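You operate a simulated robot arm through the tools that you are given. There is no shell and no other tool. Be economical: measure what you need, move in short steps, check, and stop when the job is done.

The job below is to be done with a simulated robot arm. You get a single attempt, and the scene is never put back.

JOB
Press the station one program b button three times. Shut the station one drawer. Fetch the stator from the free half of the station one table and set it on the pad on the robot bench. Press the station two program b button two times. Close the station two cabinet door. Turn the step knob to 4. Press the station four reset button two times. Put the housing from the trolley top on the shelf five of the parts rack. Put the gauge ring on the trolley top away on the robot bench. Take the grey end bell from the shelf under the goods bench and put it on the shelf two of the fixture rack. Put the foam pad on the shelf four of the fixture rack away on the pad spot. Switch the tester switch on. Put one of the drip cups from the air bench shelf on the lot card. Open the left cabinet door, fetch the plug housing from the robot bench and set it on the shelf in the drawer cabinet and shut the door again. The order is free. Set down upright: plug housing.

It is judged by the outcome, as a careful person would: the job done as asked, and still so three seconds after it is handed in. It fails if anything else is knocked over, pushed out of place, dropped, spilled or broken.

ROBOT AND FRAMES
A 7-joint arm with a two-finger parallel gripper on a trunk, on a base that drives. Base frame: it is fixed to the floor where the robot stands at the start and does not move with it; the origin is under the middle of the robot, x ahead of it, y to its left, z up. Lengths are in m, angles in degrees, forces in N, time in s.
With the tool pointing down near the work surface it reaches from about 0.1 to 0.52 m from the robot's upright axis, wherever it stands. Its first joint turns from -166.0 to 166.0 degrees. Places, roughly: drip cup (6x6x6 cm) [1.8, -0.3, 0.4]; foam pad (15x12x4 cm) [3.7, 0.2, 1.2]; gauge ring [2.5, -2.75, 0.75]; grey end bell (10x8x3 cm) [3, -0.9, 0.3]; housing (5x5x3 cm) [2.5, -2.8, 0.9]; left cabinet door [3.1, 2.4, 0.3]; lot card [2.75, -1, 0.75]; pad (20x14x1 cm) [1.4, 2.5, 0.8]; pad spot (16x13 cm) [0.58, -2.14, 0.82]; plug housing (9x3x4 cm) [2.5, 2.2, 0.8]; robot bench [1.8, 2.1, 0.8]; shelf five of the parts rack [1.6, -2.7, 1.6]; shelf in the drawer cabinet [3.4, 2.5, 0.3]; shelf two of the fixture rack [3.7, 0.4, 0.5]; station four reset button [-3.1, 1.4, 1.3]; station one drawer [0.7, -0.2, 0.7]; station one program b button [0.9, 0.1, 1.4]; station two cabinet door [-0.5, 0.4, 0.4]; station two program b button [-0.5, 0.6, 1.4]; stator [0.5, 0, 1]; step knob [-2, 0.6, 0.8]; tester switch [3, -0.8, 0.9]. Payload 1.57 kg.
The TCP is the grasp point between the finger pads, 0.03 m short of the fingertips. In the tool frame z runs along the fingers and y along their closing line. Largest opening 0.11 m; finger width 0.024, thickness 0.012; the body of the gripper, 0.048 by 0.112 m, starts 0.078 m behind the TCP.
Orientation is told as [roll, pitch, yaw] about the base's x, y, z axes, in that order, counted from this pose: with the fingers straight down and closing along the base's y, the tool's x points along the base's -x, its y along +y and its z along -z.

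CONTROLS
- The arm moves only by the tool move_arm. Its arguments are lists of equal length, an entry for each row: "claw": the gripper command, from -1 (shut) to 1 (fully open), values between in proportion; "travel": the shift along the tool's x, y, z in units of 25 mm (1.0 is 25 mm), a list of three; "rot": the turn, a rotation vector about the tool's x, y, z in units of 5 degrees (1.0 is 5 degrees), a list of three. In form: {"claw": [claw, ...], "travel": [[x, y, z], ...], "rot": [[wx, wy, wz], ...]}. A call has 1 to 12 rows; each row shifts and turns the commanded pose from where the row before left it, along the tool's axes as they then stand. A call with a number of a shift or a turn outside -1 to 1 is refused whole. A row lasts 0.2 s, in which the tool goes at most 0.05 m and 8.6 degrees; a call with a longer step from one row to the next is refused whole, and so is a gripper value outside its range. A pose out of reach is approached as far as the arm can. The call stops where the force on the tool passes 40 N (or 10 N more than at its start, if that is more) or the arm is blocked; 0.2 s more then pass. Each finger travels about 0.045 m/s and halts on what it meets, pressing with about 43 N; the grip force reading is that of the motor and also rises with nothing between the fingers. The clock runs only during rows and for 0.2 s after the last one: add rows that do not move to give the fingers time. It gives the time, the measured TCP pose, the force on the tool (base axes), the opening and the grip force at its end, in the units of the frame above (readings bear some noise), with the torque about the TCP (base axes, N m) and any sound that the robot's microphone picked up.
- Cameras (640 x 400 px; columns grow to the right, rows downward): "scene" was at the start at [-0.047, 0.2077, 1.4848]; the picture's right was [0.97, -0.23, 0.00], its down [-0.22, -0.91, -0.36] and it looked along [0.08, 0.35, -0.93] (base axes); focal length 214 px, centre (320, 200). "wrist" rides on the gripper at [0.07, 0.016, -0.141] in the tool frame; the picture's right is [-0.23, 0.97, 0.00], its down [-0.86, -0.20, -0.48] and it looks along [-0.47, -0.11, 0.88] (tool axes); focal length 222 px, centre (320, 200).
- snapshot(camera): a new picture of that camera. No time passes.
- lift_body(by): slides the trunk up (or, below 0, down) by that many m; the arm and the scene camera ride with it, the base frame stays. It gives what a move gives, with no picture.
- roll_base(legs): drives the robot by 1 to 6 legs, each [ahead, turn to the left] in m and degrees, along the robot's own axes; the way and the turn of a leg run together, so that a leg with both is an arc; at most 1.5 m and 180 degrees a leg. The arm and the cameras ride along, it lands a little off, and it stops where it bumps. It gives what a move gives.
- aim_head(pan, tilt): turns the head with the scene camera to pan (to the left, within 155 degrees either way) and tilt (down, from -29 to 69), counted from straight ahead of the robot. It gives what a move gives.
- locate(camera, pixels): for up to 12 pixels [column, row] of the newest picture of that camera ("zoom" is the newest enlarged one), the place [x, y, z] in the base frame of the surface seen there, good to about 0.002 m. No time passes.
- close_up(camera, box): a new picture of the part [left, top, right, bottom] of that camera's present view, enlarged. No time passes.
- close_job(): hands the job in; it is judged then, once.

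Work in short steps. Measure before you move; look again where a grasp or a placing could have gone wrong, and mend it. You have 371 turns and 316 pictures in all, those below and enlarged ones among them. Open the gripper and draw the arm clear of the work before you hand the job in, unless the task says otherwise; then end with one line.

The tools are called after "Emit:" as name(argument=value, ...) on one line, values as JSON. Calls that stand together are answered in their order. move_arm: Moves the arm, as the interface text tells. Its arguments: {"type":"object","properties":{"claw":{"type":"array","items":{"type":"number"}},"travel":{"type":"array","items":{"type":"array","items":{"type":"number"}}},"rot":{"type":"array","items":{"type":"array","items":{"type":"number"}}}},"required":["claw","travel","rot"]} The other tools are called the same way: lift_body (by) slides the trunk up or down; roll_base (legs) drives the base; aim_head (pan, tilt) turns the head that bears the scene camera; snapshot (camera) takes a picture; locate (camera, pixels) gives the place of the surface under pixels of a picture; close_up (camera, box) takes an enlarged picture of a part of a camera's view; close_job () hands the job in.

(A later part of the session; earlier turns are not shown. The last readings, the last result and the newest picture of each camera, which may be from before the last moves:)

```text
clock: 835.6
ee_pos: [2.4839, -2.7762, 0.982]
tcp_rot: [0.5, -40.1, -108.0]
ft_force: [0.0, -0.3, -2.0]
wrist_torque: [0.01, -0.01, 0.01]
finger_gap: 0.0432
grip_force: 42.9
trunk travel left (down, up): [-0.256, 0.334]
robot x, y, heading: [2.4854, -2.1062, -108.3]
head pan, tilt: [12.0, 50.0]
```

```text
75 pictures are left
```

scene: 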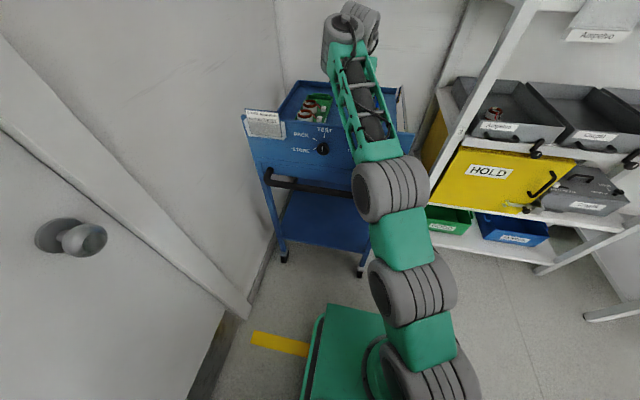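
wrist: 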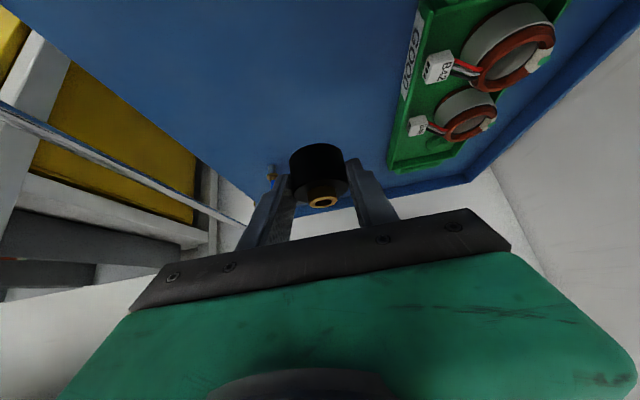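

Held. Raise the trunk, and back out from the trolley.

Emit:
lift_body(by=0.33)

Emit:
roll_base(legs=[[-0.45, 0]])

Emit:
move_arm(claw=[-1, -1, -1, -1, -1, -1, -1, -1], travel=[[0.4, -0.7, -0.36], [0.6, -0.7, -0.5], [0.6, -0.7, -0.5], [0.6, -0.7, -0.5], [0.6, -0.7, -0.5], [0.6, -0.7, -0.5], [0.6, -0.7, -0.5], [0.6, -0.7, -0.5]], rot=[[0, 0, 0], [0, 0, 0], [0, 0, 0], [0, 0, 0], [0, 0, 0], [0, 0, 0], [0, 0, 0], [0, 0, 0]])

Emit:
aim_head(pan=-50, tilt=5)

Emit:
snapshot(camera="scene")

```text
clock: 838.9
ee_pos: [2.4834, -2.7773, 1.3124]
tcp_rot: [0.5, -40.1, -108.0]
ft_force: [-0.8, -0.5, -1.2]
wrist_torque: [0.0, 0.03, -0.03]
finger_gap: 0.0428
grip_force: 43.5
trunk travel left (down, up): [-0.586, 0.004]
robot x, y, heading: [2.4865, -2.1067, -108.3]
head pan, tilt: [12.0, 50.0]
```

```text
clock: 841.6
ee_pos: [2.619, -2.3533, 1.3127]
tcp_rot: [0.5, -40.1, -108.6]
ft_force: [0.6, -0.1, -1.8]
wrist_torque: [0.01, -0.02, -0.04]
finger_gap: 0.043
grip_force: 42.5
trunk travel left (down, up): [-0.586, 0.004]
robot x, y, heading: [2.6291, -1.6791, -108.9]
head pan, tilt: [12.0, 50.0]
```

```text
clock: 843.4
ee_pos: [2.5324, -2.1676, 1.311]
tcp_rot: [0.5, -40.0, -108.6]
ft_force: [0.1, 0.0, -0.7]
wrist_torque: [0.01, 0.02, 0.0]
finger_gap: 0.0429
grip_force: 43.4
trunk travel left (down, up): [-0.586, 0.004]
robot x, y, heading: [2.632, -1.6804, -108.8]
head pan, tilt: [12.0, 50.0]
```

```text
clock: 844.7
ee_pos: [2.5316, -2.1702, 1.3111]
tcp_rot: [0.5, -40.1, -108.7]
ft_force: [0.1, 0.5, 0.2]
wrist_torque: [0.02, 0.01, -0.02]
finger_gap: 0.0431
grip_force: 42.8
trunk travel left (down, up): [-0.586, 0.004]
robot x, y, heading: [2.6261, -1.6795, -109.0]
head pan, tilt: [-50.0, 5.0]
```

```text
74 pictures are left
```

scene: 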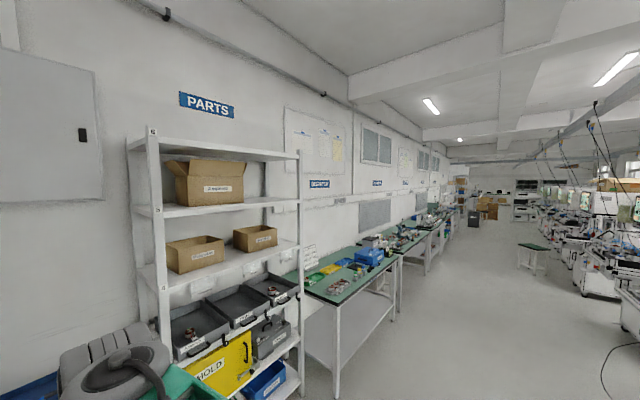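

Emit:
locate(camera="scene", pixels=[[165, 213], [240, 210], [298, 202], [270, 200], [243, 200], [180, 207], [165, 152], [298, 156], [250, 197], [285, 199], [215, 205]])

Emit:
close_up(camera="scene", box=[130, 120, 310, 230])

```text
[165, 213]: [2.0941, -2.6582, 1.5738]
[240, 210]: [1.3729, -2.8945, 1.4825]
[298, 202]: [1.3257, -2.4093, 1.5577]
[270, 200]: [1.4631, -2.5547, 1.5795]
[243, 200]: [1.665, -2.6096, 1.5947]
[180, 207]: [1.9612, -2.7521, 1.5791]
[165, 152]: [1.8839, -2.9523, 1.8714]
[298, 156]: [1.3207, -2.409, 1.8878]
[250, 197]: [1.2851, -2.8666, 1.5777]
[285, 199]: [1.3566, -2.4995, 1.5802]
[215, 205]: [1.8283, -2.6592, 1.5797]
```

```text
3.56 times, centred on (220, 175) of scene
```

zoom: 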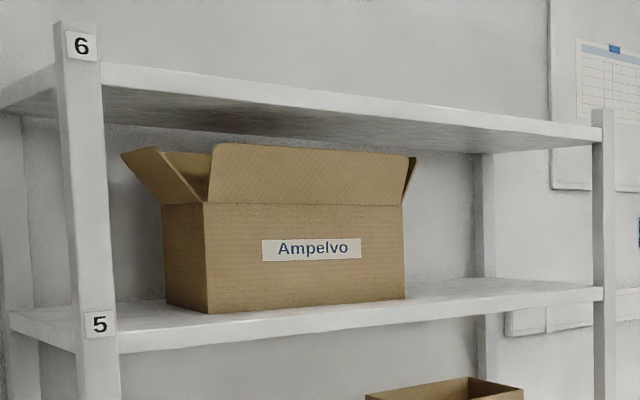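

Shelf five: z 1.58, front edge n≈-1.883, free on the right (d 2.03–2.36); shelf six's underside ≈1.86. I drive in front of that free part.

Emit:
roll_base(legs=[[0, -89], [0.79, 0], [0, 90]])

```text
clock: 856.5
ee_pos: [1.7898, -1.9381, 1.3115]
tcp_rot: [0.5, -40.1, -106.8]
ft_force: [0.4, 0.1, -1.5]
wrist_torque: [0.04, 0.01, -0.02]
finger_gap: 0.0432
grip_force: 43.2
trunk travel left (down, up): [-0.586, 0.004]
robot x, y, heading: [1.8694, -1.4495, -106.9]
head pan, tilt: [-50.0, 5.0]
```

Raise the arm to z≈1.68.

Emit:
move_arm(claw=[-1, -1, -1, -1, -1, -1, -1, -1], travel=[[-0.4, 0, -0.48], [-0.63, 0, -0.75], [-0.63, 0, -0.75], [-0.63, 0, -0.75], [-0.63, 0, -0.75], [-0.63, 0, -0.75], [-0.63, 0, -0.75], [-0.63, 0, -0.75]], rot=[[0, 0, 0], [0, 0, 0], [0, 0, 0], [0, 0, 0], [0, 0, 0], [0, 0, 0], [0, 0, 0], [0, 0, 0]])

Emit:
move_arm(claw=[-1, -1, -1, -1, -1, -1, -1, -1], travel=[[-0.63, 0, -0.75], [-0.63, 0, -0.75], [-0.63, 0, -0.75], [-0.63, 0, -0.75], [-0.63, 0, -0.75], [-0.63, 0, -0.75], [-0.63, 0, -0.75], [-0.4, 0, -0.48]], rot=[[0, 0, 0], [0, 0, 0], [0, 0, 0], [0, 0, 0], [0, 0, 0], [0, 0, 0], [0, 0, 0], [0, 0, 0]])

```text
clock: 858.3
ee_pos: [1.7899, -1.9399, 1.4978]
tcp_rot: [0.5, -40.0, -106.7]
ft_force: [0.6, -0.9, -0.8]
wrist_torque: [0.02, 0.0, 0.0]
finger_gap: 0.0431
grip_force: 43.4
trunk travel left (down, up): [-0.586, 0.004]
robot x, y, heading: [1.8712, -1.4466, -107.1]
head pan, tilt: [-50.0, 5.0]
```

```text
clock: 860.1
ee_pos: [1.7868, -1.9347, 1.5104]
tcp_rot: [0.4, -40.1, -106.9]
ft_force: [-0.4, -0.1, -0.7]
wrist_torque: [-0.01, 0.01, -0.05]
finger_gap: 0.0429
grip_force: 42.7
out of reach, approached as far as the arm can: row 1, 2, 3, 4, 5, 6, 7, 8
trunk travel left (down, up): [-0.586, 0.004]
robot x, y, heading: [1.8679, -1.4497, -107.1]
head pan, tilt: [-50.0, 5.0]
```

The arm cannot reach that height at a 50° tool angle; I need a flatter grip. I'll set the housing down briefly on the free front strip of shelf four of this rack and regrip it flat. First measure that shelf.

Emit:
move_arm(claw=[-1, -1, -1, -1, -1], travel=[[0.3, 0, 0.36], [0.6, 0, 0.72], [0.6, 0, 0.72], [0.6, 0, 0.72], [0.5, 0, 0.6]], rot=[[0, 0, 0], [0, 0, 0], [0, 0, 0], [0, 0, 0], [0, 0, 0]])

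Emit:
aim_head(pan=5, tilt=15)

Emit:
snapshot(camera="scene")

```text
clock: 861.3
ee_pos: [1.7875, -1.9352, 1.4094]
tcp_rot: [0.5, -40.1, -106.6]
ft_force: [-0.4, 0.4, -0.4]
wrist_torque: [0.01, 0.01, -0.02]
finger_gap: 0.0428
grip_force: 43.3
trunk travel left (down, up): [-0.586, 0.004]
robot x, y, heading: [1.8692, -1.4482, -107.1]
head pan, tilt: [-50.0, 5.0]
```

```text
clock: 862.6
ee_pos: [1.7872, -1.9352, 1.4081]
tcp_rot: [0.6, -40.1, -106.8]
ft_force: [-0.6, -0.1, 0.1]
wrist_torque: [-0.02, 0.01, 0.01]
finger_gap: 0.043
grip_force: 43.4
trunk travel left (down, up): [-0.586, 0.004]
robot x, y, heading: [1.8689, -1.4489, -107.0]
head pan, tilt: [5.0, 15.0]
```

```text
72 pictures are left
```

scene: 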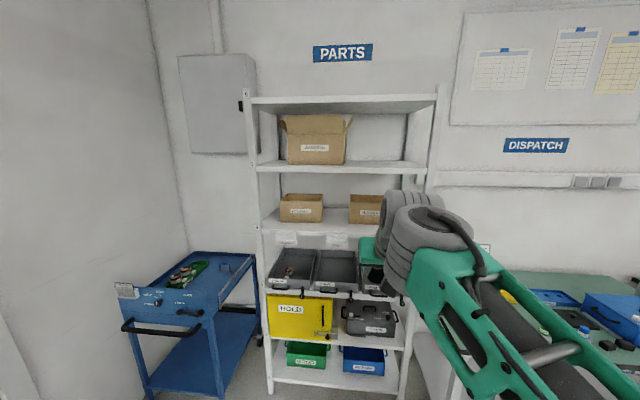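

Emit:
close_up(camera="scene", box=[240, 140, 440, 260])

Emit:
locate(camera="scene", pixels=[[335, 225], [335, 232], [300, 221], [265, 228], [335, 215], [335, 205], [372, 222], [345, 232], [330, 172], [400, 170], [345, 160], [283, 218]])

```text
3.20 times, centred on (340, 200) of scene
```

zoom: 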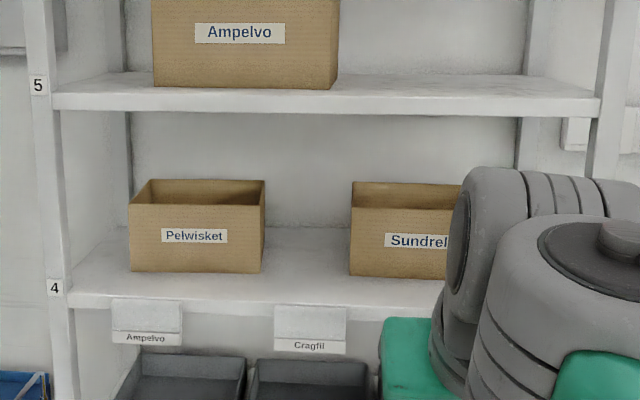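

```text
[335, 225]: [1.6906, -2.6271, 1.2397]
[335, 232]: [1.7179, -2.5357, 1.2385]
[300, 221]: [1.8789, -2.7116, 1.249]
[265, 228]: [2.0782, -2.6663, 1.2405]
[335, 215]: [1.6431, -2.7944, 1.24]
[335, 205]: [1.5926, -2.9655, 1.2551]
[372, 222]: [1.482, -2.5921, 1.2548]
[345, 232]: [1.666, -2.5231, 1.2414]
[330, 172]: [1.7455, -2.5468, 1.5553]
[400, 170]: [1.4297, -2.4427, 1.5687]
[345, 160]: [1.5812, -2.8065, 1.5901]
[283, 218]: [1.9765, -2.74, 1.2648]
```

Shelf four (z 1.24) has a free gap between the two boxes at d≈2.35–2.48. I shift left 0.12 m and drive 0.58 m in.

Emit:
move_arm(claw=[-1, -1, -1, -1, -1, -1, -1], travel=[[0, 0.5, 0], [0, 0.75, 0], [0, 0.75, 0], [0, 0.75, 0], [0, 0.75, 0], [0, 0.75, 0], [0, 0.6, 0]], rot=[[0, 0, 0], [0, 0, 0], [0, 0, 0], [0, 0, 0], [0, 0, 0], [0, 0, 0], [0, 0, 0]])

Emit:
roll_base(legs=[[0, -1], [0.57, 0]])

Emit:
snapshot(camera="wrist")

```text
clock: 864.2
ee_pos: [1.9068, -1.9698, 1.4094]
tcp_rot: [0.5, -40.1, -106.7]
ft_force: [0.2, 0.7, -0.6]
wrist_torque: [0.0, -0.01, -0.03]
finger_gap: 0.0431
grip_force: 42.6
trunk travel left (down, up): [-0.586, 0.004]
robot x, y, heading: [1.8705, -1.4481, -107.0]
head pan, tilt: [5.0, 15.0]
```

```text
clock: 867.8
ee_pos: [1.729, -2.5118, 1.4089]
tcp_rot: [0.4, -40.0, -107.2]
ft_force: [1.1, -0.2, -1.5]
wrist_torque: [0.01, -0.02, 0.01]
finger_gap: 0.043
grip_force: 42.8
trunk travel left (down, up): [-0.586, 0.004]
robot x, y, heading: [1.7023, -1.9904, -107.3]
head pan, tilt: [5.0, 15.0]
```

```text
70 pictures are left
```

wrist: 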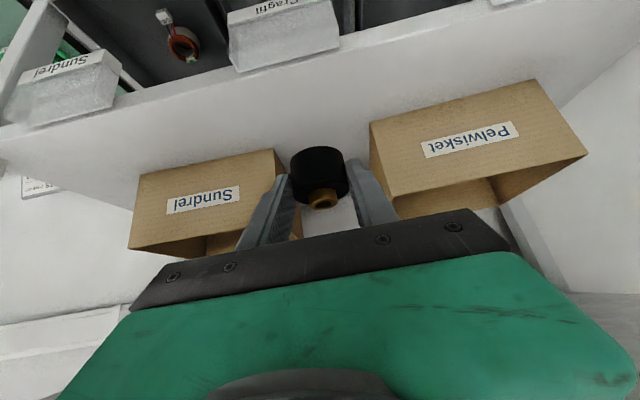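

Emit:
move_arm(claw=[-1, -1, -1, -1, -1, -1, -1, -1, -1, -1], travel=[[-0.7, 0, 0.59], [-0.7, 0, 0.59], [0.4, 0, 0.48], [0.55, 0, 0.65], [0.55, 0, 0.65], [0.55, 0, 0.65], [0.55, 0, 0.65], [0.4, 0, 0.48], [0.25, 0, 0.3], [0, 0, 0]], rot=[[0, 0, 0], [0, 0, 0], [0, 0, 0], [0, 0, 0], [0, 0, 0], [0, 0, 0], [0, 0, 0], [0, 0, 0], [0, 0, 0], [0, 0, 0]])

Emit:
snapshot(camera="wrist")

```text
clock: 870.0
ee_pos: [1.7176, -2.5543, 1.2815]
tcp_rot: [0.5, -40.1, -107.2]
ft_force: [0.6, -0.5, 0.5]
wrist_torque: [0.01, 0.01, 0.03]
finger_gap: 0.0428
grip_force: 42.7
trunk travel left (down, up): [-0.586, 0.004]
robot x, y, heading: [1.6952, -1.991, -107.3]
head pan, tilt: [5.0, 15.0]
```

```text
69 pictures are left
```

wrist: 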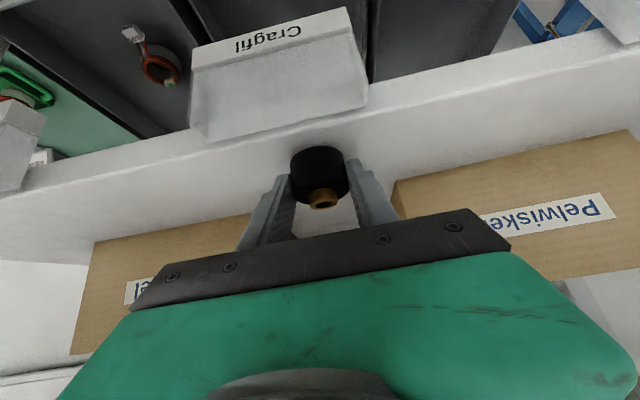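

The base is only ~8 mm inside the edge; move 15 mm further in, then lower to contact.

Emit:
move_arm(claw=[-1, -1, -1, -1, -1, -1, -1], travel=[[-0.46, 0, 0.385], [0.07, 0, 0.08], [0.05, 0, 0.06], [0.04, 0, 0.05], [0.03, 0, 0.04], [0, 0, 0], [0, 0, 0]], rot=[[0, 0, 0], [0, 0, 0], [0, 0, 0], [0, 0, 0], [0, 0, 0], [0, 0, 0], [0, 0, 0]])

```text
clock: 871.6
ee_pos: [1.7131, -2.5694, 1.275]
tcp_rot: [0.4, -40.1, -107.2]
ft_force: [0.3, -0.1, -0.4]
wrist_torque: [0.01, 0.0, -0.02]
finger_gap: 0.0432
grip_force: 43.1
trunk travel left (down, up): [-0.586, 0.004]
robot x, y, heading: [1.6958, -1.9906, -107.7]
head pan, tilt: [5.0, 15.0]
```

Emit:
move_arm(claw=[-1, -1, -1, -1, -1], travel=[[0.03, 0, 0.04], [0.03, 0, 0.04], [0.03, 0, 0.04], [0, 0, 0], [0, 0, 0]], rot=[[0, 0, 0], [0, 0, 0], [0, 0, 0], [0, 0, 0], [0, 0, 0]])

```text
clock: 872.8
ee_pos: [1.7131, -2.5699, 1.2749]
tcp_rot: [0.7, -40.3, -107.3]
ft_force: [0.2, -3.7, 20.0]
wrist_torque: [-0.03, 0.3, 0.06]
finger_gap: 0.0429
grip_force: 43.0
trunk travel left (down, up): [-0.586, 0.004]
robot x, y, heading: [1.6964, -1.9876, -107.3]
head pan, tilt: [5.0, 15.0]
```

Contact. Release, retreat, and flatten the tool by 35°.

Emit:
move_arm(claw=[0.2, 0.2, 0.2, 0.2, 0.2, 0.2, 0.2], travel=[[0, 0, 0], [0, 0, 0], [0, 0, 0], [0, 0, -0.6], [0, 0, -1], [0, 0, -1], [0, 0, -0.6]], rot=[[0, 0, 0], [0, 0, 0], [0, 0, 0], [0, 0, 0], [0, 0, 0], [0, 0, 0], [0, 0, 0]])

Emit:
move_arm(claw=[0.2, 0.2, 0.2, 0.2, 0.2, 0.2, 0.2], travel=[[0, 0, 0], [0, 0, 0], [0, 0, 0], [0, 0, 0], [0, 0, 0], [0, 0, 0], [0, 0, 0]], rot=[[0, -1, 0], [0, -1, 0], [0, -1, 0], [0, -1, 0], [0, -1, 0], [0, -1, 0], [0, -1, 0]])

Emit:
snapshot(camera="wrist")

```text
clock: 874.4
ee_pos: [1.7258, -2.5202, 1.3327]
tcp_rot: [0.5, -40.1, -107.3]
ft_force: [0.5, 0.2, -0.5]
wrist_torque: [-0.02, 0.02, -0.05]
finger_gap: 0.0659
grip_force: 0.1
trunk travel left (down, up): [-0.586, 0.004]
robot x, y, heading: [1.6959, -1.9864, -107.6]
head pan, tilt: [5.0, 15.0]
```

```text
clock: 876.0
ee_pos: [1.7269, -2.5202, 1.3334]
tcp_rot: [1.5, -75.3, -108.2]
ft_force: [-0.2, 0.9, -0.3]
wrist_torque: [0.02, -0.01, 0.01]
finger_gap: 0.0661
grip_force: 0.1
trunk travel left (down, up): [-0.586, 0.004]
robot x, y, heading: [1.6954, -1.9882, -107.2]
head pan, tilt: [5.0, 15.0]
```

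```text
68 pictures are left
```

wrist: 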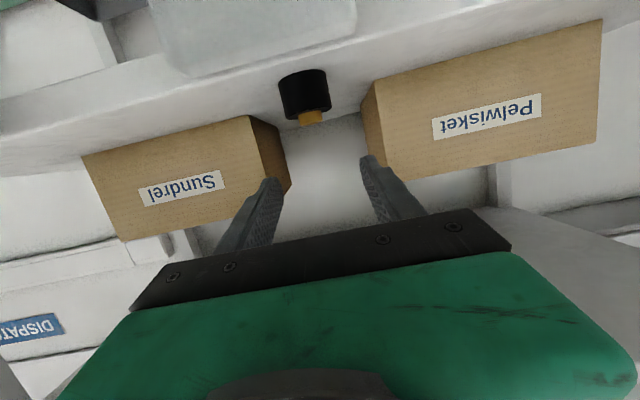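

Emit:
locate(camera="wrist", pixels=[[284, 95], [326, 86], [305, 95], [310, 117]])

```text
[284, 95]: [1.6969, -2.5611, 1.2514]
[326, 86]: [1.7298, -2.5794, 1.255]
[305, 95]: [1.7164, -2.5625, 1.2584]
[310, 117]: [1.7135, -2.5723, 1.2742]
```

Emit:
move_arm(claw=[0.2, 0.2, 0.2, 0.2, 0.2, 0.2, 0.2, 0.2], travel=[[0.68, 0.05, 0.1], [0.68, 0.05, 0.18], [0.68, 0, 0.18], [0.66, 0, 0.18], [-0.12, 0, 0.47], [-0.12, 0, 0.47], [-0.12, 0, 0.47], [-0.1, 0, 0.4]], rot=[[0, 0, 0], [0, 0, 0], [0, 0, 0], [0, 0, 0], [0, 0, 0], [0, 0, 0], [0, 0, 0], [0, 0, 0]])

Emit:
snapshot(camera="wrist")

```text
clock: 877.8
ee_pos: [1.7156, -2.5636, 1.2621]
tcp_rot: [1.5, -75.1, -108.2]
ft_force: [0.7, 1.0, -0.9]
wrist_torque: [0.02, 0.01, -0.01]
finger_gap: 0.0658
grip_force: 0.0
trunk travel left (down, up): [-0.586, 0.004]
robot x, y, heading: [1.6966, -1.9879, -107.6]
head pan, tilt: [5.0, 15.0]
```

```text
67 pictures are left
```

wrist: 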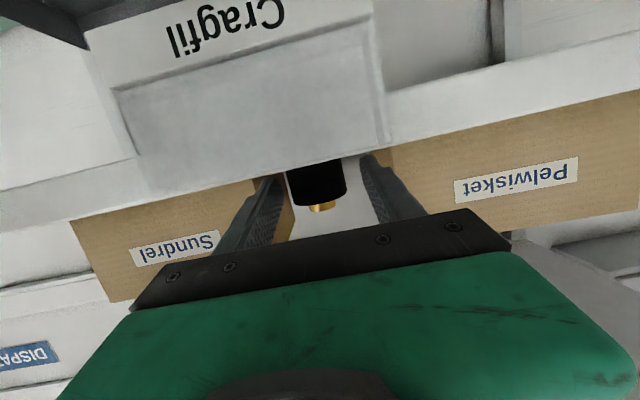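

Emit:
move_arm(claw=[-1, -1, -1, -1, -1], travel=[[0, 0, 0], [0, 0, 0], [0, 0, 0], [0, 0, 0], [0, 0, 0]], rot=[[0, 0, 0], [0, 0, 0], [0, 0, 0], [0, 0, 0], [0, 0, 0]])

Emit:
move_arm(claw=[-1, -1, -1, -1, -1], travel=[[-0.15, 0, -0.04], [-0.25, 0, -0.065], [-0.3, 0, -0.08], [-0.3, 0, -0.08], [-0.3, 0, -0.08]], rot=[[0, 0, 0], [0, 0, 0], [0, 0, 0], [0, 0, 0], [0, 0, 0]])

Emit:
snapshot(camera="wrist")

```text
clock: 879.0
ee_pos: [1.7165, -2.5638, 1.2628]
tcp_rot: [1.5, -75.1, -108.3]
ft_force: [0.2, -0.2, -0.2]
wrist_torque: [0.0, 0.04, 0.02]
finger_gap: 0.0429
grip_force: 43.3
trunk travel left (down, up): [-0.586, 0.004]
robot x, y, heading: [1.6999, -1.9874, -107.6]
head pan, tilt: [5.0, 15.0]
```

```text
clock: 880.2
ee_pos: [1.7159, -2.5651, 1.2958]
tcp_rot: [1.5, -74.9, -108.3]
ft_force: [0.8, 0.2, -0.4]
wrist_torque: [0.04, -0.01, -0.02]
finger_gap: 0.043
grip_force: 43.1
trunk travel left (down, up): [-0.586, 0.004]
robot x, y, heading: [1.7001, -1.9911, -107.6]
head pan, tilt: [5.0, 15.0]
```

```text
66 pictures are left
```

wrist: 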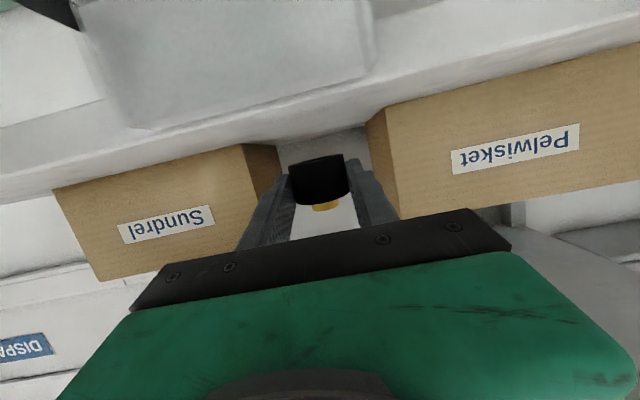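

Back out 0.25 m, then raise towards z≈1.645 while shifting right.

Emit:
roll_base(legs=[[-0.25, 0]])

Emit:
move_arm(claw=[-1, -1, -1, -1, -1, -1, -1, -1], travel=[[-0.6, -0.4, -0.16], [-0.9, -0.58, -0.237], [-0.9, -0.58, -0.237], [-0.9, -0.58, -0.237], [-0.9, -0.58, -0.237], [-0.9, -0.58, -0.237], [-0.9, -0.58, -0.237], [-0.9, -0.58, -0.237]], rot=[[0, 0, 0], [0, 0, 0], [0, 0, 0], [0, 0, 0], [0, 0, 0], [0, 0, 0], [0, 0, 0], [0, 0, 0]])

Emit:
move_arm(claw=[-1, -1, -1, -1, -1, -1, -1, -1], travel=[[-0.9, -0.58, -0.237], [-0.9, -0.58, -0.237], [-0.9, -0.58, -0.237], [-0.9, -0.58, -0.237], [-0.9, -0.58, -0.237], [-0.9, -0.58, -0.237], [-0.9, -0.58, -0.237], [-0.6, -0.3, -0.16]], rot=[[0, 0, 0], [0, 0, 0], [0, 0, 0], [0, 0, 0], [0, 0, 0], [0, 0, 0], [0, 0, 0], [0, 0, 0]])

```text
clock: 882.0
ee_pos: [1.7929, -2.3208, 1.2968]
tcp_rot: [1.4, -75.1, -108.3]
ft_force: [0.2, 0.9, -0.4]
wrist_torque: [0.02, 0.02, -0.01]
finger_gap: 0.0428
grip_force: 43.3
trunk travel left (down, up): [-0.586, 0.004]
robot x, y, heading: [1.7752, -1.7468, -107.8]
head pan, tilt: [5.0, 15.0]
```

```text
clock: 883.8
ee_pos: [1.6832, -2.2892, 1.4745]
tcp_rot: [1.6, -75.1, -108.3]
ft_force: [0.2, 0.5, -1.7]
wrist_torque: [0.03, 0.0, -0.02]
finger_gap: 0.043
grip_force: 43.0
trunk travel left (down, up): [-0.586, 0.004]
robot x, y, heading: [1.7745, -1.7435, -107.6]
head pan, tilt: [5.0, 15.0]
```

```text
clock: 885.6
ee_pos: [1.5784, -2.2564, 1.6523]
tcp_rot: [1.4, -75.1, -108.2]
ft_force: [0.6, -0.3, -1.6]
wrist_torque: [0.01, -0.01, 0.01]
finger_gap: 0.0429
grip_force: 43.1
trunk travel left (down, up): [-0.586, 0.004]
robot x, y, heading: [1.7737, -1.749, -107.4]
head pan, tilt: [5.0, 15.0]
```

At z 1.652. Drive 0.27 m forward so the housing comes over shelf five.

Emit:
roll_base(legs=[[0.27, 0]])

Emit:
snapshot(camera="wrist")

Emit:
aim_head(pan=5, tilt=-5)

Emit:
snapshot(camera="scene")

```text
clock: 887.5
ee_pos: [1.4948, -2.5186, 1.6522]
tcp_rot: [1.5, -75.1, -108.4]
ft_force: [-0.2, -0.3, -0.8]
wrist_torque: [-0.01, 0.0, 0.0]
finger_gap: 0.0428
grip_force: 42.8
trunk travel left (down, up): [-0.586, 0.004]
robot x, y, heading: [1.6929, -2.0082, -107.5]
head pan, tilt: [5.0, 15.0]
```

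```text
65 pictures are left
```

wrist: 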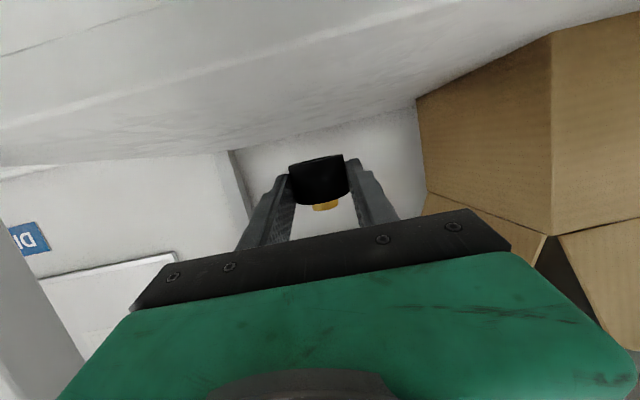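

```text
clock: 888.4
ee_pos: [1.496, -2.519, 1.6523]
tcp_rot: [1.5, -75.0, -108.2]
ft_force: [0.4, 0.2, -1.2]
wrist_torque: [0.0, 0.01, 0.0]
finger_gap: 0.043
grip_force: 42.9
trunk travel left (down, up): [-0.586, 0.004]
robot x, y, heading: [1.6898, -2.0074, -107.4]
head pan, tilt: [5.0, -5.0]
```

```text
64 pictures are left
```

scene: 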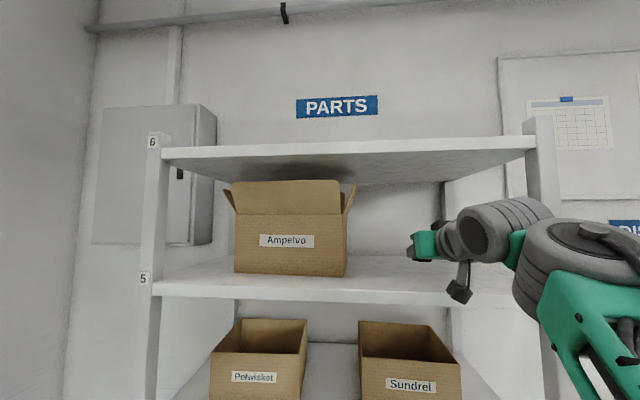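

Lower onto the shelf.

Emit:
move_arm(claw=[-1, -1, -1, -1, -1, -1], travel=[[0.3, 0, 0.08], [0.45, 0, 0.12], [0.45, 0, 0.12], [0.3, 0, 0.08], [0.12, 0, 0.03], [0, 0, 0]], rot=[[0, 0, 0], [0, 0, 0], [0, 0, 0], [0, 0, 0], [0, 0, 0], [0, 0, 0]])

Emit:
move_arm(claw=[-1, -1, -1, -1, -1, -1], travel=[[0.08, 0, 0.02], [0.06, 0, 0.015], [0.06, 0, 0.015], [0.06, 0, 0.015], [0, 0, 0], [0, 0, 0]], rot=[[0, 0, 0], [0, 0, 0], [0, 0, 0], [0, 0, 0], [0, 0, 0], [0, 0, 0]])

```text
clock: 889.8
ee_pos: [1.4961, -2.5183, 1.6104]
tcp_rot: [1.4, -75.1, -108.4]
ft_force: [-0.1, -0.1, -0.1]
wrist_torque: [0.04, 0.02, 0.01]
finger_gap: 0.0428
grip_force: 42.9
trunk travel left (down, up): [-0.586, 0.004]
robot x, y, heading: [1.6949, -2.0027, -107.7]
head pan, tilt: [5.0, -5.0]
```

```text
clock: 891.2
ee_pos: [1.495, -2.5178, 1.6039]
tcp_rot: [1.4, -75.0, -108.3]
ft_force: [-0.1, 0.1, -0.4]
wrist_torque: [0.01, -0.02, -0.01]
finger_gap: 0.0431
grip_force: 42.5
trunk travel left (down, up): [-0.586, 0.004]
robot x, y, heading: [1.6925, -2.0052, -107.6]
head pan, tilt: [5.0, -5.0]
```

Emit:
move_arm(claw=[-1, -1, -1, -1, -1], travel=[[0.05, 0, 0.013], [0.05, 0, 0.013], [0.05, 0, 0.013], [0, 0, 0], [0, 0, 0]], rot=[[0, 0, 0], [0, 0, 0], [0, 0, 0], [0, 0, 0], [0, 0, 0]])

```text
clock: 892.4
ee_pos: [1.4956, -2.5174, 1.6035]
tcp_rot: [1.4, -75.4, -108.4]
ft_force: [-4.3, -4.8, 18.9]
wrist_torque: [-0.08, 0.37, 0.03]
finger_gap: 0.0429
grip_force: 43.3
trunk travel left (down, up): [-0.586, 0.004]
robot x, y, heading: [1.694, -2.0066, -107.3]
head pan, tilt: [5.0, -5.0]
```

Contact. Release and withdraw straight back.

Emit:
move_arm(claw=[0.2, 0.2, 0.2, 0.2, 0.2, 0.2, 0.2], travel=[[0, 0, 0], [0, 0, 0], [0, 0, 0], [0.1, 0, -0.4], [0.15, 0, -0.6], [0.15, 0, -0.6], [0.15, 0, -0.6]], rot=[[0, 0, 0], [0, 0, 0], [0, 0, 0], [0, 0, 0], [0, 0, 0], [0, 0, 0], [0, 0, 0]])

Emit:
roll_base(legs=[[-0.3, 0]])

Emit:
snapshot(camera="scene")

```text
clock: 894.0
ee_pos: [1.5113, -2.4628, 1.6006]
tcp_rot: [1.8, -75.0, -108.5]
ft_force: [0.5, -0.3, 3.3]
wrist_torque: [-0.05, 0.12, -0.02]
finger_gap: 0.0663
grip_force: 0.1
trunk travel left (down, up): [-0.586, 0.004]
robot x, y, heading: [1.6894, -2.0069, -107.6]
head pan, tilt: [5.0, -5.0]
```

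```text
clock: 896.0
ee_pos: [1.6026, -2.1788, 1.6006]
tcp_rot: [1.5, -75.1, -108.3]
ft_force: [-0.8, 0.8, 0.7]
wrist_torque: [-0.03, 0.02, 0.02]
finger_gap: 0.066
grip_force: 0.2
trunk travel left (down, up): [-0.586, 0.004]
robot x, y, heading: [1.7786, -1.7237, -107.3]
head pan, tilt: [5.0, -5.0]
```

```text
63 pictures are left
```

scene: 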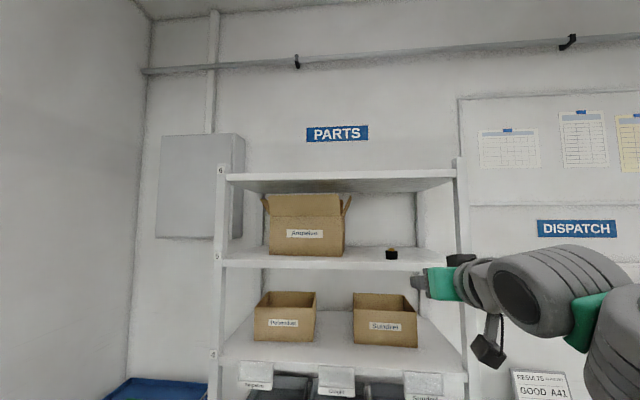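

The housing stands on shelf five. Last item: the gauge ring. I lower the arm and steepen the tool.

Emit:
move_arm(claw=[0.6, 0.6, 0.6, 0.6, 0.6, 0.6, 0.6, 0.6, 0.6, 0.6, 0.6, 0.6], travel=[[0.9, 0, 0.15], [0.9, 0, 0.2], [0.9, 0, 0.2], [0.9, 0, 0.2], [0.9, 0, 0.2], [0.9, 0, 0.2], [0.9, 0, 0.2], [0.9, 0, 0.2], [0.9, 0, 0.2], [0.9, 0, 0.2], [0.9, 0, 0.2], [0.9, 0, 0.2]], rot=[[0, 0, 0], [0, 0, 0], [0, 0, 0], [0, 0, 0], [0, 0, 0], [0, 0, 0], [0, 0, 0], [0, 0, 0], [0, 0, 0], [0, 0, 0], [0, 0, 0], [0, 0, 0]])

Emit:
move_arm(claw=[0.6, 0.6, 0.6, 0.6, 0.6, 0.6, 0.6, 0.6, 0.6], travel=[[0, 0, 0], [0, 0, 0], [0, 0, 0], [0, 0, 0], [0, 0, 0], [0, 0, 0], [0, 0, 0], [0, 0, 0], [0, 0, 0]], rot=[[0, 1, 0], [0, 1, 0], [0, 1, 0], [0, 1, 0], [0, 1, 0], [0, 1, 0], [0, 1, 0], [0, 1, 0], [0, 1, 0]])

Emit:
roll_base(legs=[[0, -90]])

```text
clock: 898.8
ee_pos: [1.5992, -2.178, 1.2833]
tcp_rot: [6.5, -69.9, -113.0]
ft_force: [0.8, 0.6, 0.5]
wrist_torque: [0.02, -0.01, 0.0]
finger_gap: 0.0878
grip_force: 0.0
trunk travel left (down, up): [-0.586, 0.004]
robot x, y, heading: [1.7783, -1.7242, -107.6]
head pan, tilt: [5.0, -5.0]
stopped in row 12: the arm was blocked; the commanded pose is now the measured one
```

```text
clock: 900.8
ee_pos: [1.6018, -2.179, 1.2889]
tcp_rot: [2.1, -25.6, -107.8]
ft_force: [0.6, 0.1, -0.8]
wrist_torque: [0.05, -0.02, 0.01]
finger_gap: 0.088
grip_force: 0.0
trunk travel left (down, up): [-0.586, 0.004]
robot x, y, heading: [1.7824, -1.7239, -107.7]
head pan, tilt: [5.0, -5.0]
```

```text
clock: 905.0
ee_pos: [1.3241, -1.5452, 1.29]
tcp_rot: [2.1, -25.6, 162.6]
ft_force: [0.1, -1.0, -0.3]
wrist_torque: [-0.01, -0.01, 0.01]
finger_gap: 0.0878
grip_force: 0.0
trunk travel left (down, up): [-0.586, 0.004]
robot x, y, heading: [1.7804, -1.7234, 162.8]
head pan, tilt: [5.0, -5.0]
```

Emit:
roll_base(legs=[[-0.82, 0], [0, 90]])

Emit:
aim_head(pan=5, tilt=55)

Emit:
snapshot(camera="scene")

Emit:
snapshot(camera="wrist")

```text
clock: 913.2
ee_pos: [2.3898, -2.4246, 1.2899]
tcp_rot: [2.1, -25.6, -108.5]
ft_force: [0.5, -0.2, -0.6]
wrist_torque: [-0.04, -0.01, -0.02]
finger_gap: 0.0882
grip_force: 0.1
trunk travel left (down, up): [-0.586, 0.004]
robot x, y, heading: [2.5729, -1.9687, -108.6]
head pan, tilt: [5.0, -5.0]
```

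```text
clock: 914.5
ee_pos: [2.3891, -2.4246, 1.2907]
tcp_rot: [2.2, -25.6, -108.5]
ft_force: [0.6, 0.2, 0.1]
wrist_torque: [0.02, -0.01, 0.01]
finger_gap: 0.0878
grip_force: 0.0
trunk travel left (down, up): [-0.586, 0.004]
robot x, y, heading: [2.5758, -1.9711, -108.4]
head pan, tilt: [5.0, 55.0]
```

```text
62 pictures are left
```

scene: 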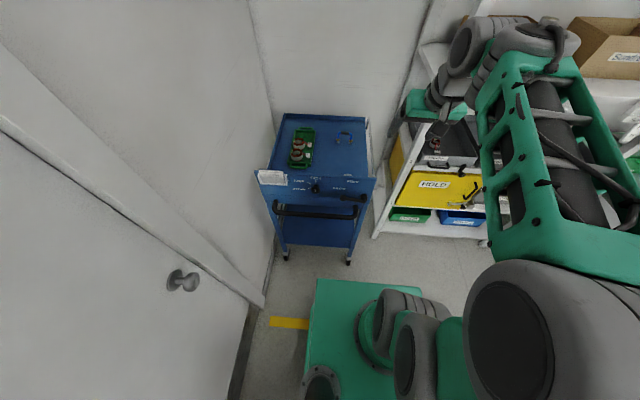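

```text
61 pictures are left
```

wrist: 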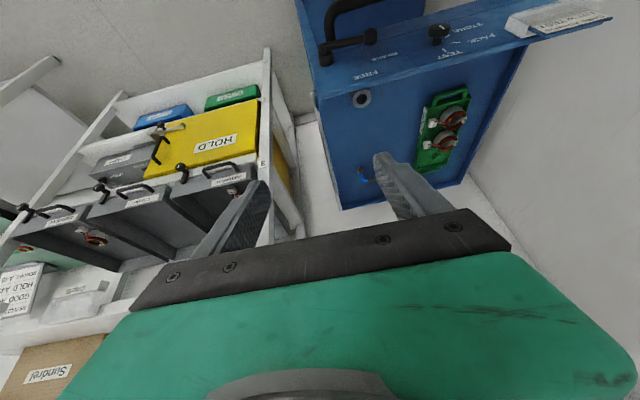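

The ring is visible at (361,98), flat on the trolley top just behind the panel. Measure.

Emit:
close_up(camera="wrist", box=[330, 70, 400, 125])

Emit:
locate(camera="wrist", pixels=[[354, 98], [368, 97], [361, 91], [361, 105], [361, 98], [345, 60], [400, 50], [352, 92], [340, 100]])

```text
7.27 times, centred on (365, 98) of wrist
```

zoom: 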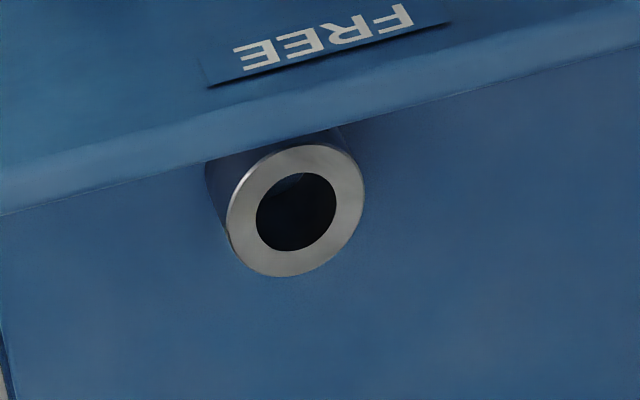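

```text
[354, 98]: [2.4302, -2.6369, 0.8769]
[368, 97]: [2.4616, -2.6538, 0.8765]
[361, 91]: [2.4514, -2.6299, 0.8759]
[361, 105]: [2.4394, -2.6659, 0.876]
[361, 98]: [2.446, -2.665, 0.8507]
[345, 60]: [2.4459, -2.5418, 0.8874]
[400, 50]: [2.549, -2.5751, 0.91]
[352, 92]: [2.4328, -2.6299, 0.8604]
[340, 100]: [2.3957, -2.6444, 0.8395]
```

Ring centre (2.4456,-2.647), Ø≈0.049, z 0.84–0.876. To keep the wrist camera off the panel I use a vertical tool turned by 90°. Set orientation first.

Emit:
move_arm(claw=[0.4, 0.4, 0.4, 0.4, 0.4, 0.4, 0.4, 0.4, 0.4, 0.4, 0.4, 0.4], travel=[[0, 0, 0], [0, 0, 0], [0, 0, 0], [0, 0, 0], [0, 0, 0], [0, 0, 0], [0, 0.8, 0], [0, 0.8, 0], [0, 0.8, 0], [0, 0.8, 0], [0, 0.8, 0], [0, 0.8, 0]], rot=[[0.07, 0.85, 0], [0.07, 0.85, 0], [0.07, 0.85, 0], [0.07, 0.85, 0], [0.07, 0.86, 0], [0.07, 0.86, 0], [0, 0, 0], [0, 0, 0], [0, 0, 0], [0, 0, 0], [0, 0, 0], [0, 0, 0]])

Emit:
move_arm(claw=[0.4, 0.4, 0.4, 0.4, 0.4, 0.4, 0.4, 0.4, 0.4], travel=[[0, 0, 0], [0, 0, 0], [0, 0, 0], [0, 0, 0], [0, 0, 0], [0, 0, 0], [0, 0, 0], [0, 0, 0], [0, 0, 0]], rot=[[0, 0, -1], [0, 0, -1], [0, 0, -1], [0, 0, -1], [0, 0, -1], [0, 0, -1], [0, 0, -1], [0, 0, -1], [0, 0, -1]])

Emit:
move_arm(claw=[0.4, 0.4, 0.4, 0.4, 0.4, 0.4, 0.4, 0.4, 0.4], travel=[[0, 0, 0], [0, 0, 0], [0, 0, 0], [0, 0, 0], [0, 0, 0], [0, 0, 0], [0, 0, 0], [0, 0, 0], [0, 0, 0]], rot=[[0, 0, -1], [0, 0, -1], [0, 0, -1], [0, 0, -1], [0, 0, -1], [0, 0, -1], [0, 0, -1], [0, 0, -1], [0, 0, -1]])

Emit:
roll_base(legs=[[0.19, 0]])

```text
clock: 917.1
ee_pos: [2.5029, -2.4622, 1.2897]
tcp_rot: [-0.2, 0.0, -108.0]
ft_force: [0.4, -0.5, -0.9]
wrist_torque: [0.02, 0.01, 0.03]
finger_gap: 0.0769
grip_force: 0.0
trunk travel left (down, up): [-0.586, 0.004]
robot x, y, heading: [2.5772, -1.9714, -108.5]
head pan, tilt: [5.0, 55.0]
```

```text
clock: 919.1
ee_pos: [2.5024, -2.461, 1.2894]
tcp_rot: [-0.2, 0.0, -62.9]
ft_force: [-0.2, -0.3, -0.4]
wrist_torque: [0.04, 0.01, -0.02]
finger_gap: 0.0769
grip_force: 0.0
trunk travel left (down, up): [-0.586, 0.004]
robot x, y, heading: [2.5762, -1.9704, -108.3]
head pan, tilt: [5.0, 55.0]
```

```text
clock: 921.1
ee_pos: [2.5032, -2.4622, 1.2895]
tcp_rot: [0.0, 0.1, -17.9]
ft_force: [1.1, 0.1, 0.0]
wrist_torque: [0.01, -0.01, -0.01]
finger_gap: 0.077
grip_force: 0.0
trunk travel left (down, up): [-0.586, 0.004]
robot x, y, heading: [2.5746, -1.9713, -108.4]
head pan, tilt: [5.0, 55.0]
```

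```text
clock: 922.7
ee_pos: [2.4404, -2.6453, 1.2895]
tcp_rot: [0.0, 0.0, -18.2]
ft_force: [-0.7, 0.8, 0.4]
wrist_torque: [-0.02, -0.02, -0.01]
finger_gap: 0.0772
grip_force: 0.1
trunk travel left (down, up): [-0.586, 0.004]
robot x, y, heading: [2.5137, -2.1583, -108.7]
head pan, tilt: [5.0, 55.0]
```

Above the ring. Lower the trunk by 0.3 and verify.

Emit:
lift_body(by=-0.3)

Emit:
snapshot(camera="wrist")

```text
clock: 925.7
ee_pos: [2.4409, -2.6459, 0.9904]
tcp_rot: [0.1, 0.0, -18.3]
ft_force: [-0.2, -1.1, 0.0]
wrist_torque: [0.02, 0.0, 0.01]
finger_gap: 0.0769
grip_force: 0.1
trunk travel left (down, up): [-0.286, 0.304]
robot x, y, heading: [2.5156, -2.1595, -108.3]
head pan, tilt: [5.0, 55.0]
```

```text
59 pictures are left
```

wrist: 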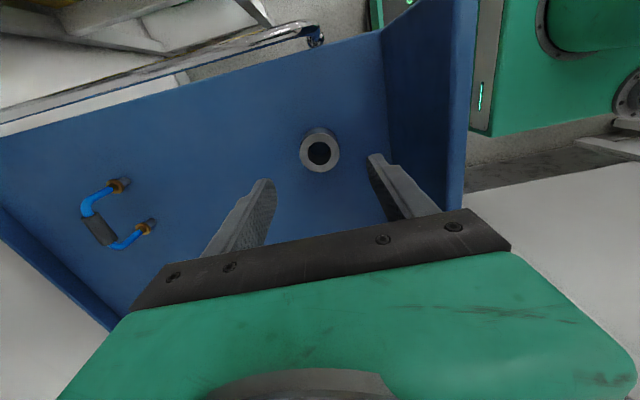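

Emit:
locate(camera="wrist", pixels=[[306, 153], [333, 147], [320, 137], [320, 166], [386, 130], [395, 170], [455, 190], [400, 60]])

```text
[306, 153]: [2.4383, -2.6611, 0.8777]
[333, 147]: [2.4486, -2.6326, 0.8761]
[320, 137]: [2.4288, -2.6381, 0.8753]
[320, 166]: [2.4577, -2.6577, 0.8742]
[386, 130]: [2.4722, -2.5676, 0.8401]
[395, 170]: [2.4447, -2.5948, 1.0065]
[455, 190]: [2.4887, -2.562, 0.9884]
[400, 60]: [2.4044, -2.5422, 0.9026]
```

Centred within 3 mm; 29 mm clearance to the panel. Descend and grip.

Emit:
move_arm(claw=[0.4, 0.4, 0.4, 0.4, 0.4, 0.4, -1, -1, -1, -1], travel=[[-0.11, 0, 0.85], [0, 0, 0.85], [0, 0, 0.85], [0, 0, 0.85], [0, 0, 0.8], [0, 0, 0.5], [0, 0, 0], [0, 0, 0], [0, 0, 0], [0, 0, 0]], rot=[[0, 0, 0], [0, 0, 0], [0, 0, 0], [0, 0, 0], [0, 0, 0], [0, 0, 0], [0, 0, 0], [0, 0, 0], [0, 0, 0], [0, 0, 0]])

Emit:
move_arm(claw=[-1, -1, -1, -1, -1, -1, -1, -1, -1, -1], travel=[[0, 0, -0.2], [0, 0, -0.3], [0, 0, -0.4], [0, 0, -0.4], [0, 0, -0.4], [0, 0, -0.4], [0, 0, -0.4], [0, 0, -0.4], [0, 0, -0.4], [0, 0, -0.4]], rot=[[0, 0, 0], [0, 0, 0], [0, 0, 0], [0, 0, 0], [0, 0, 0], [0, 0, 0], [0, 0, 0], [0, 0, 0], [0, 0, 0], [0, 0, 0]])

Emit:
snapshot(camera="wrist")

```text
clock: 927.9
ee_pos: [2.4433, -2.6475, 0.8725]
tcp_rot: [0.0, 0.1, -18.2]
ft_force: [0.3, -0.9, 0.2]
wrist_torque: [-0.09, -0.02, -0.01]
finger_gap: 0.0469
grip_force: 33.4
trunk travel left (down, up): [-0.286, 0.304]
robot x, y, heading: [2.514, -2.1546, -108.4]
head pan, tilt: [5.0, 55.0]
```

```text
clock: 930.1
ee_pos: [2.4444, -2.6465, 0.9637]
tcp_rot: [0.1, 0.1, -18.2]
ft_force: [-0.4, 0.0, -2.5]
wrist_torque: [-0.02, -0.01, 0.02]
finger_gap: 0.0467
grip_force: 43.2
trunk travel left (down, up): [-0.286, 0.304]
robot x, y, heading: [2.5113, -2.155, -108.5]
head pan, tilt: [5.0, 55.0]
```

```text
58 pictures are left
```

wrist: 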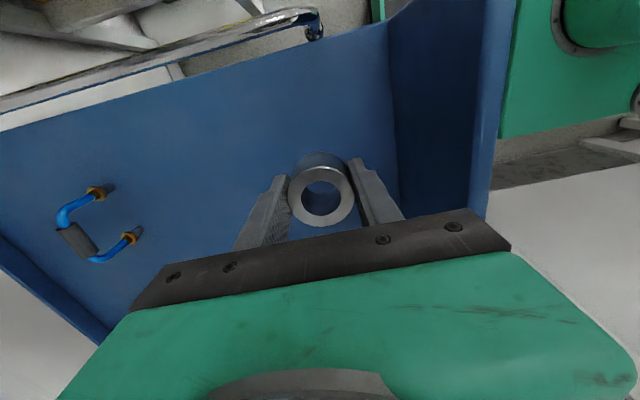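

Held. Raise, back out, and start the way to the robot bench.

Emit:
lift_body(by=0.3)

Emit:
roll_base(legs=[[-0.5, 0], [0, -89.5], [0.637, 0], [0, -90]])

```text
clock: 933.1
ee_pos: [2.4439, -2.6476, 1.264]
tcp_rot: [0.0, 0.2, -18.3]
ft_force: [0.0, 0.0, -3.2]
wrist_torque: [0.01, 0.0, -0.05]
finger_gap: 0.0465
grip_force: 43.3
trunk travel left (down, up): [-0.586, 0.004]
robot x, y, heading: [2.5139, -2.1588, -108.3]
head pan, tilt: [5.0, 55.0]
```

```text
clock: 946.8
ee_pos: [2.1001, -0.9914, 1.264]
tcp_rot: [-0.1, 0.1, 164.8]
ft_force: [0.3, -0.2, -4.3]
wrist_torque: [-0.01, -0.03, 0.03]
finger_gap: 0.0466
grip_force: 43.4
trunk travel left (down, up): [-0.586, 0.004]
robot x, y, heading: [2.0536, -1.4855, 74.7]
head pan, tilt: [5.0, 55.0]
```

Emit:
roll_base(legs=[[0, 0.8], [1.1, 0], [1.1, 0], [1.0, 0]])

Emit:
aim_head(pan=40, tilt=45)

Emit:
snapshot(camera="scene")

```text
clock: 962.8
ee_pos: [2.924, 2.1014, 1.264]
tcp_rot: [0.0, 0.0, 165.8]
ft_force: [-0.7, 0.4, -3.0]
wrist_torque: [-0.04, -0.01, 0.01]
finger_gap: 0.047
grip_force: 43.0
trunk travel left (down, up): [-0.586, 0.004]
robot x, y, heading: [2.8887, 1.6076, 75.7]
head pan, tilt: [5.0, 55.0]
```

```text
clock: 963.8
ee_pos: [2.9251, 2.1004, 1.2646]
tcp_rot: [0.0, 0.1, 165.8]
ft_force: [0.0, -0.6, -3.7]
wrist_torque: [-0.01, -0.01, -0.01]
finger_gap: 0.0462
grip_force: 43.0
trunk travel left (down, up): [-0.586, 0.004]
robot x, y, heading: [2.8913, 1.6049, 75.8]
head pan, tilt: [40.0, 45.0]
```

```text
57 pictures are left
```

scene: 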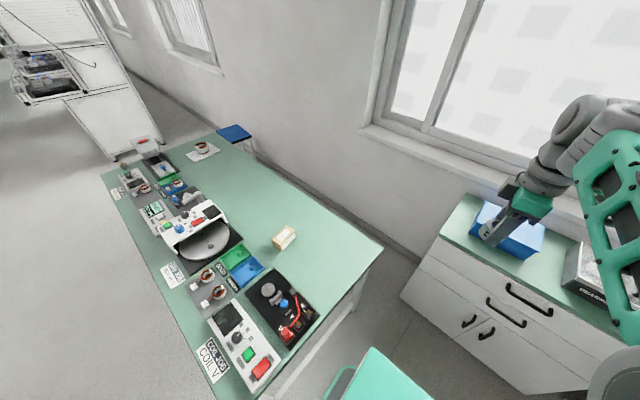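

I turn and nudge closer so the ring comes over the free rear-right part of the bench.

Emit:
roll_base(legs=[[0, 36], [0.13, 0], [0, 11.7]])

Emit:
snapshot(camera="wrist")

```text
clock: 966.6
ee_pos: [2.5965, 2.101, 1.2624]
tcp_rot: [0.3, 0.2, -157.6]
ft_force: [0.5, -0.4, -3.0]
wrist_torque: [0.0, 0.01, 0.02]
finger_gap: 0.0465
grip_force: 42.9
trunk travel left (down, up): [-0.586, 0.004]
robot x, y, heading: [2.865, 1.6879, 112.6]
head pan, tilt: [40.0, 45.0]
stopped in leg 2: the robot was blocked; the commanded pose is now the measured one
```

```text
56 pictures are left
```

wrist: 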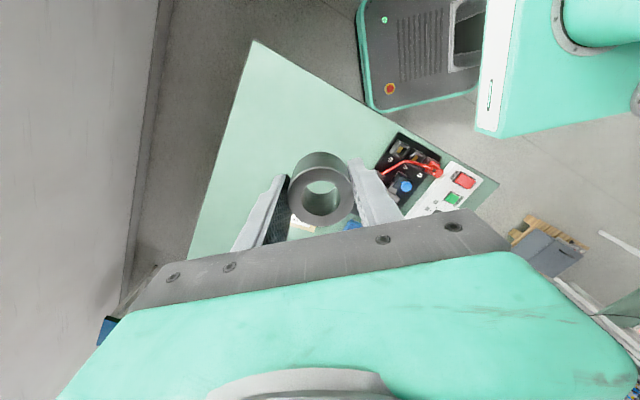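

The base touched the bench's stretcher; I back 5 cm and turn 12° instead.

Emit:
roll_base(legs=[[-0.05, 0], [0, 13]])

Emit:
snapshot(camera="wrist")

Emit:
locate(camera="wrist", pixels=[[320, 188], [300, 100]])

```text
clock: 968.4
ee_pos: [2.5287, 1.9862, 1.2632]
tcp_rot: [0.2, 0.1, -144.8]
ft_force: [-1.6, -0.5, -2.4]
wrist_torque: [0.0, -0.01, 0.02]
finger_gap: 0.0466
grip_force: 42.9
trunk travel left (down, up): [-0.586, 0.004]
robot x, y, heading: [2.8852, 1.6392, 125.3]
head pan, tilt: [40.0, 45.0]
```

```text
55 pictures are left
```

wrist: 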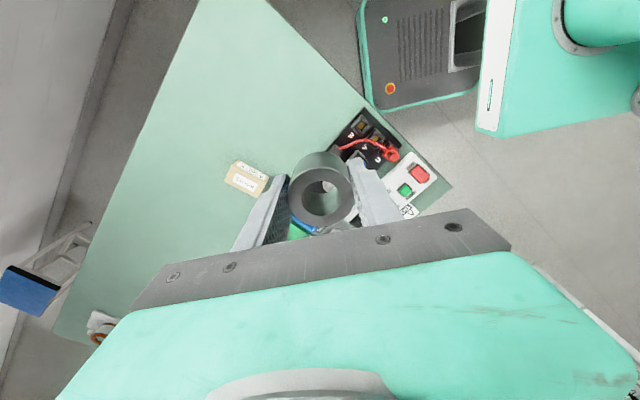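

```text
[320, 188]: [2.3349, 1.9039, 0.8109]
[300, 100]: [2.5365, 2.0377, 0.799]
```

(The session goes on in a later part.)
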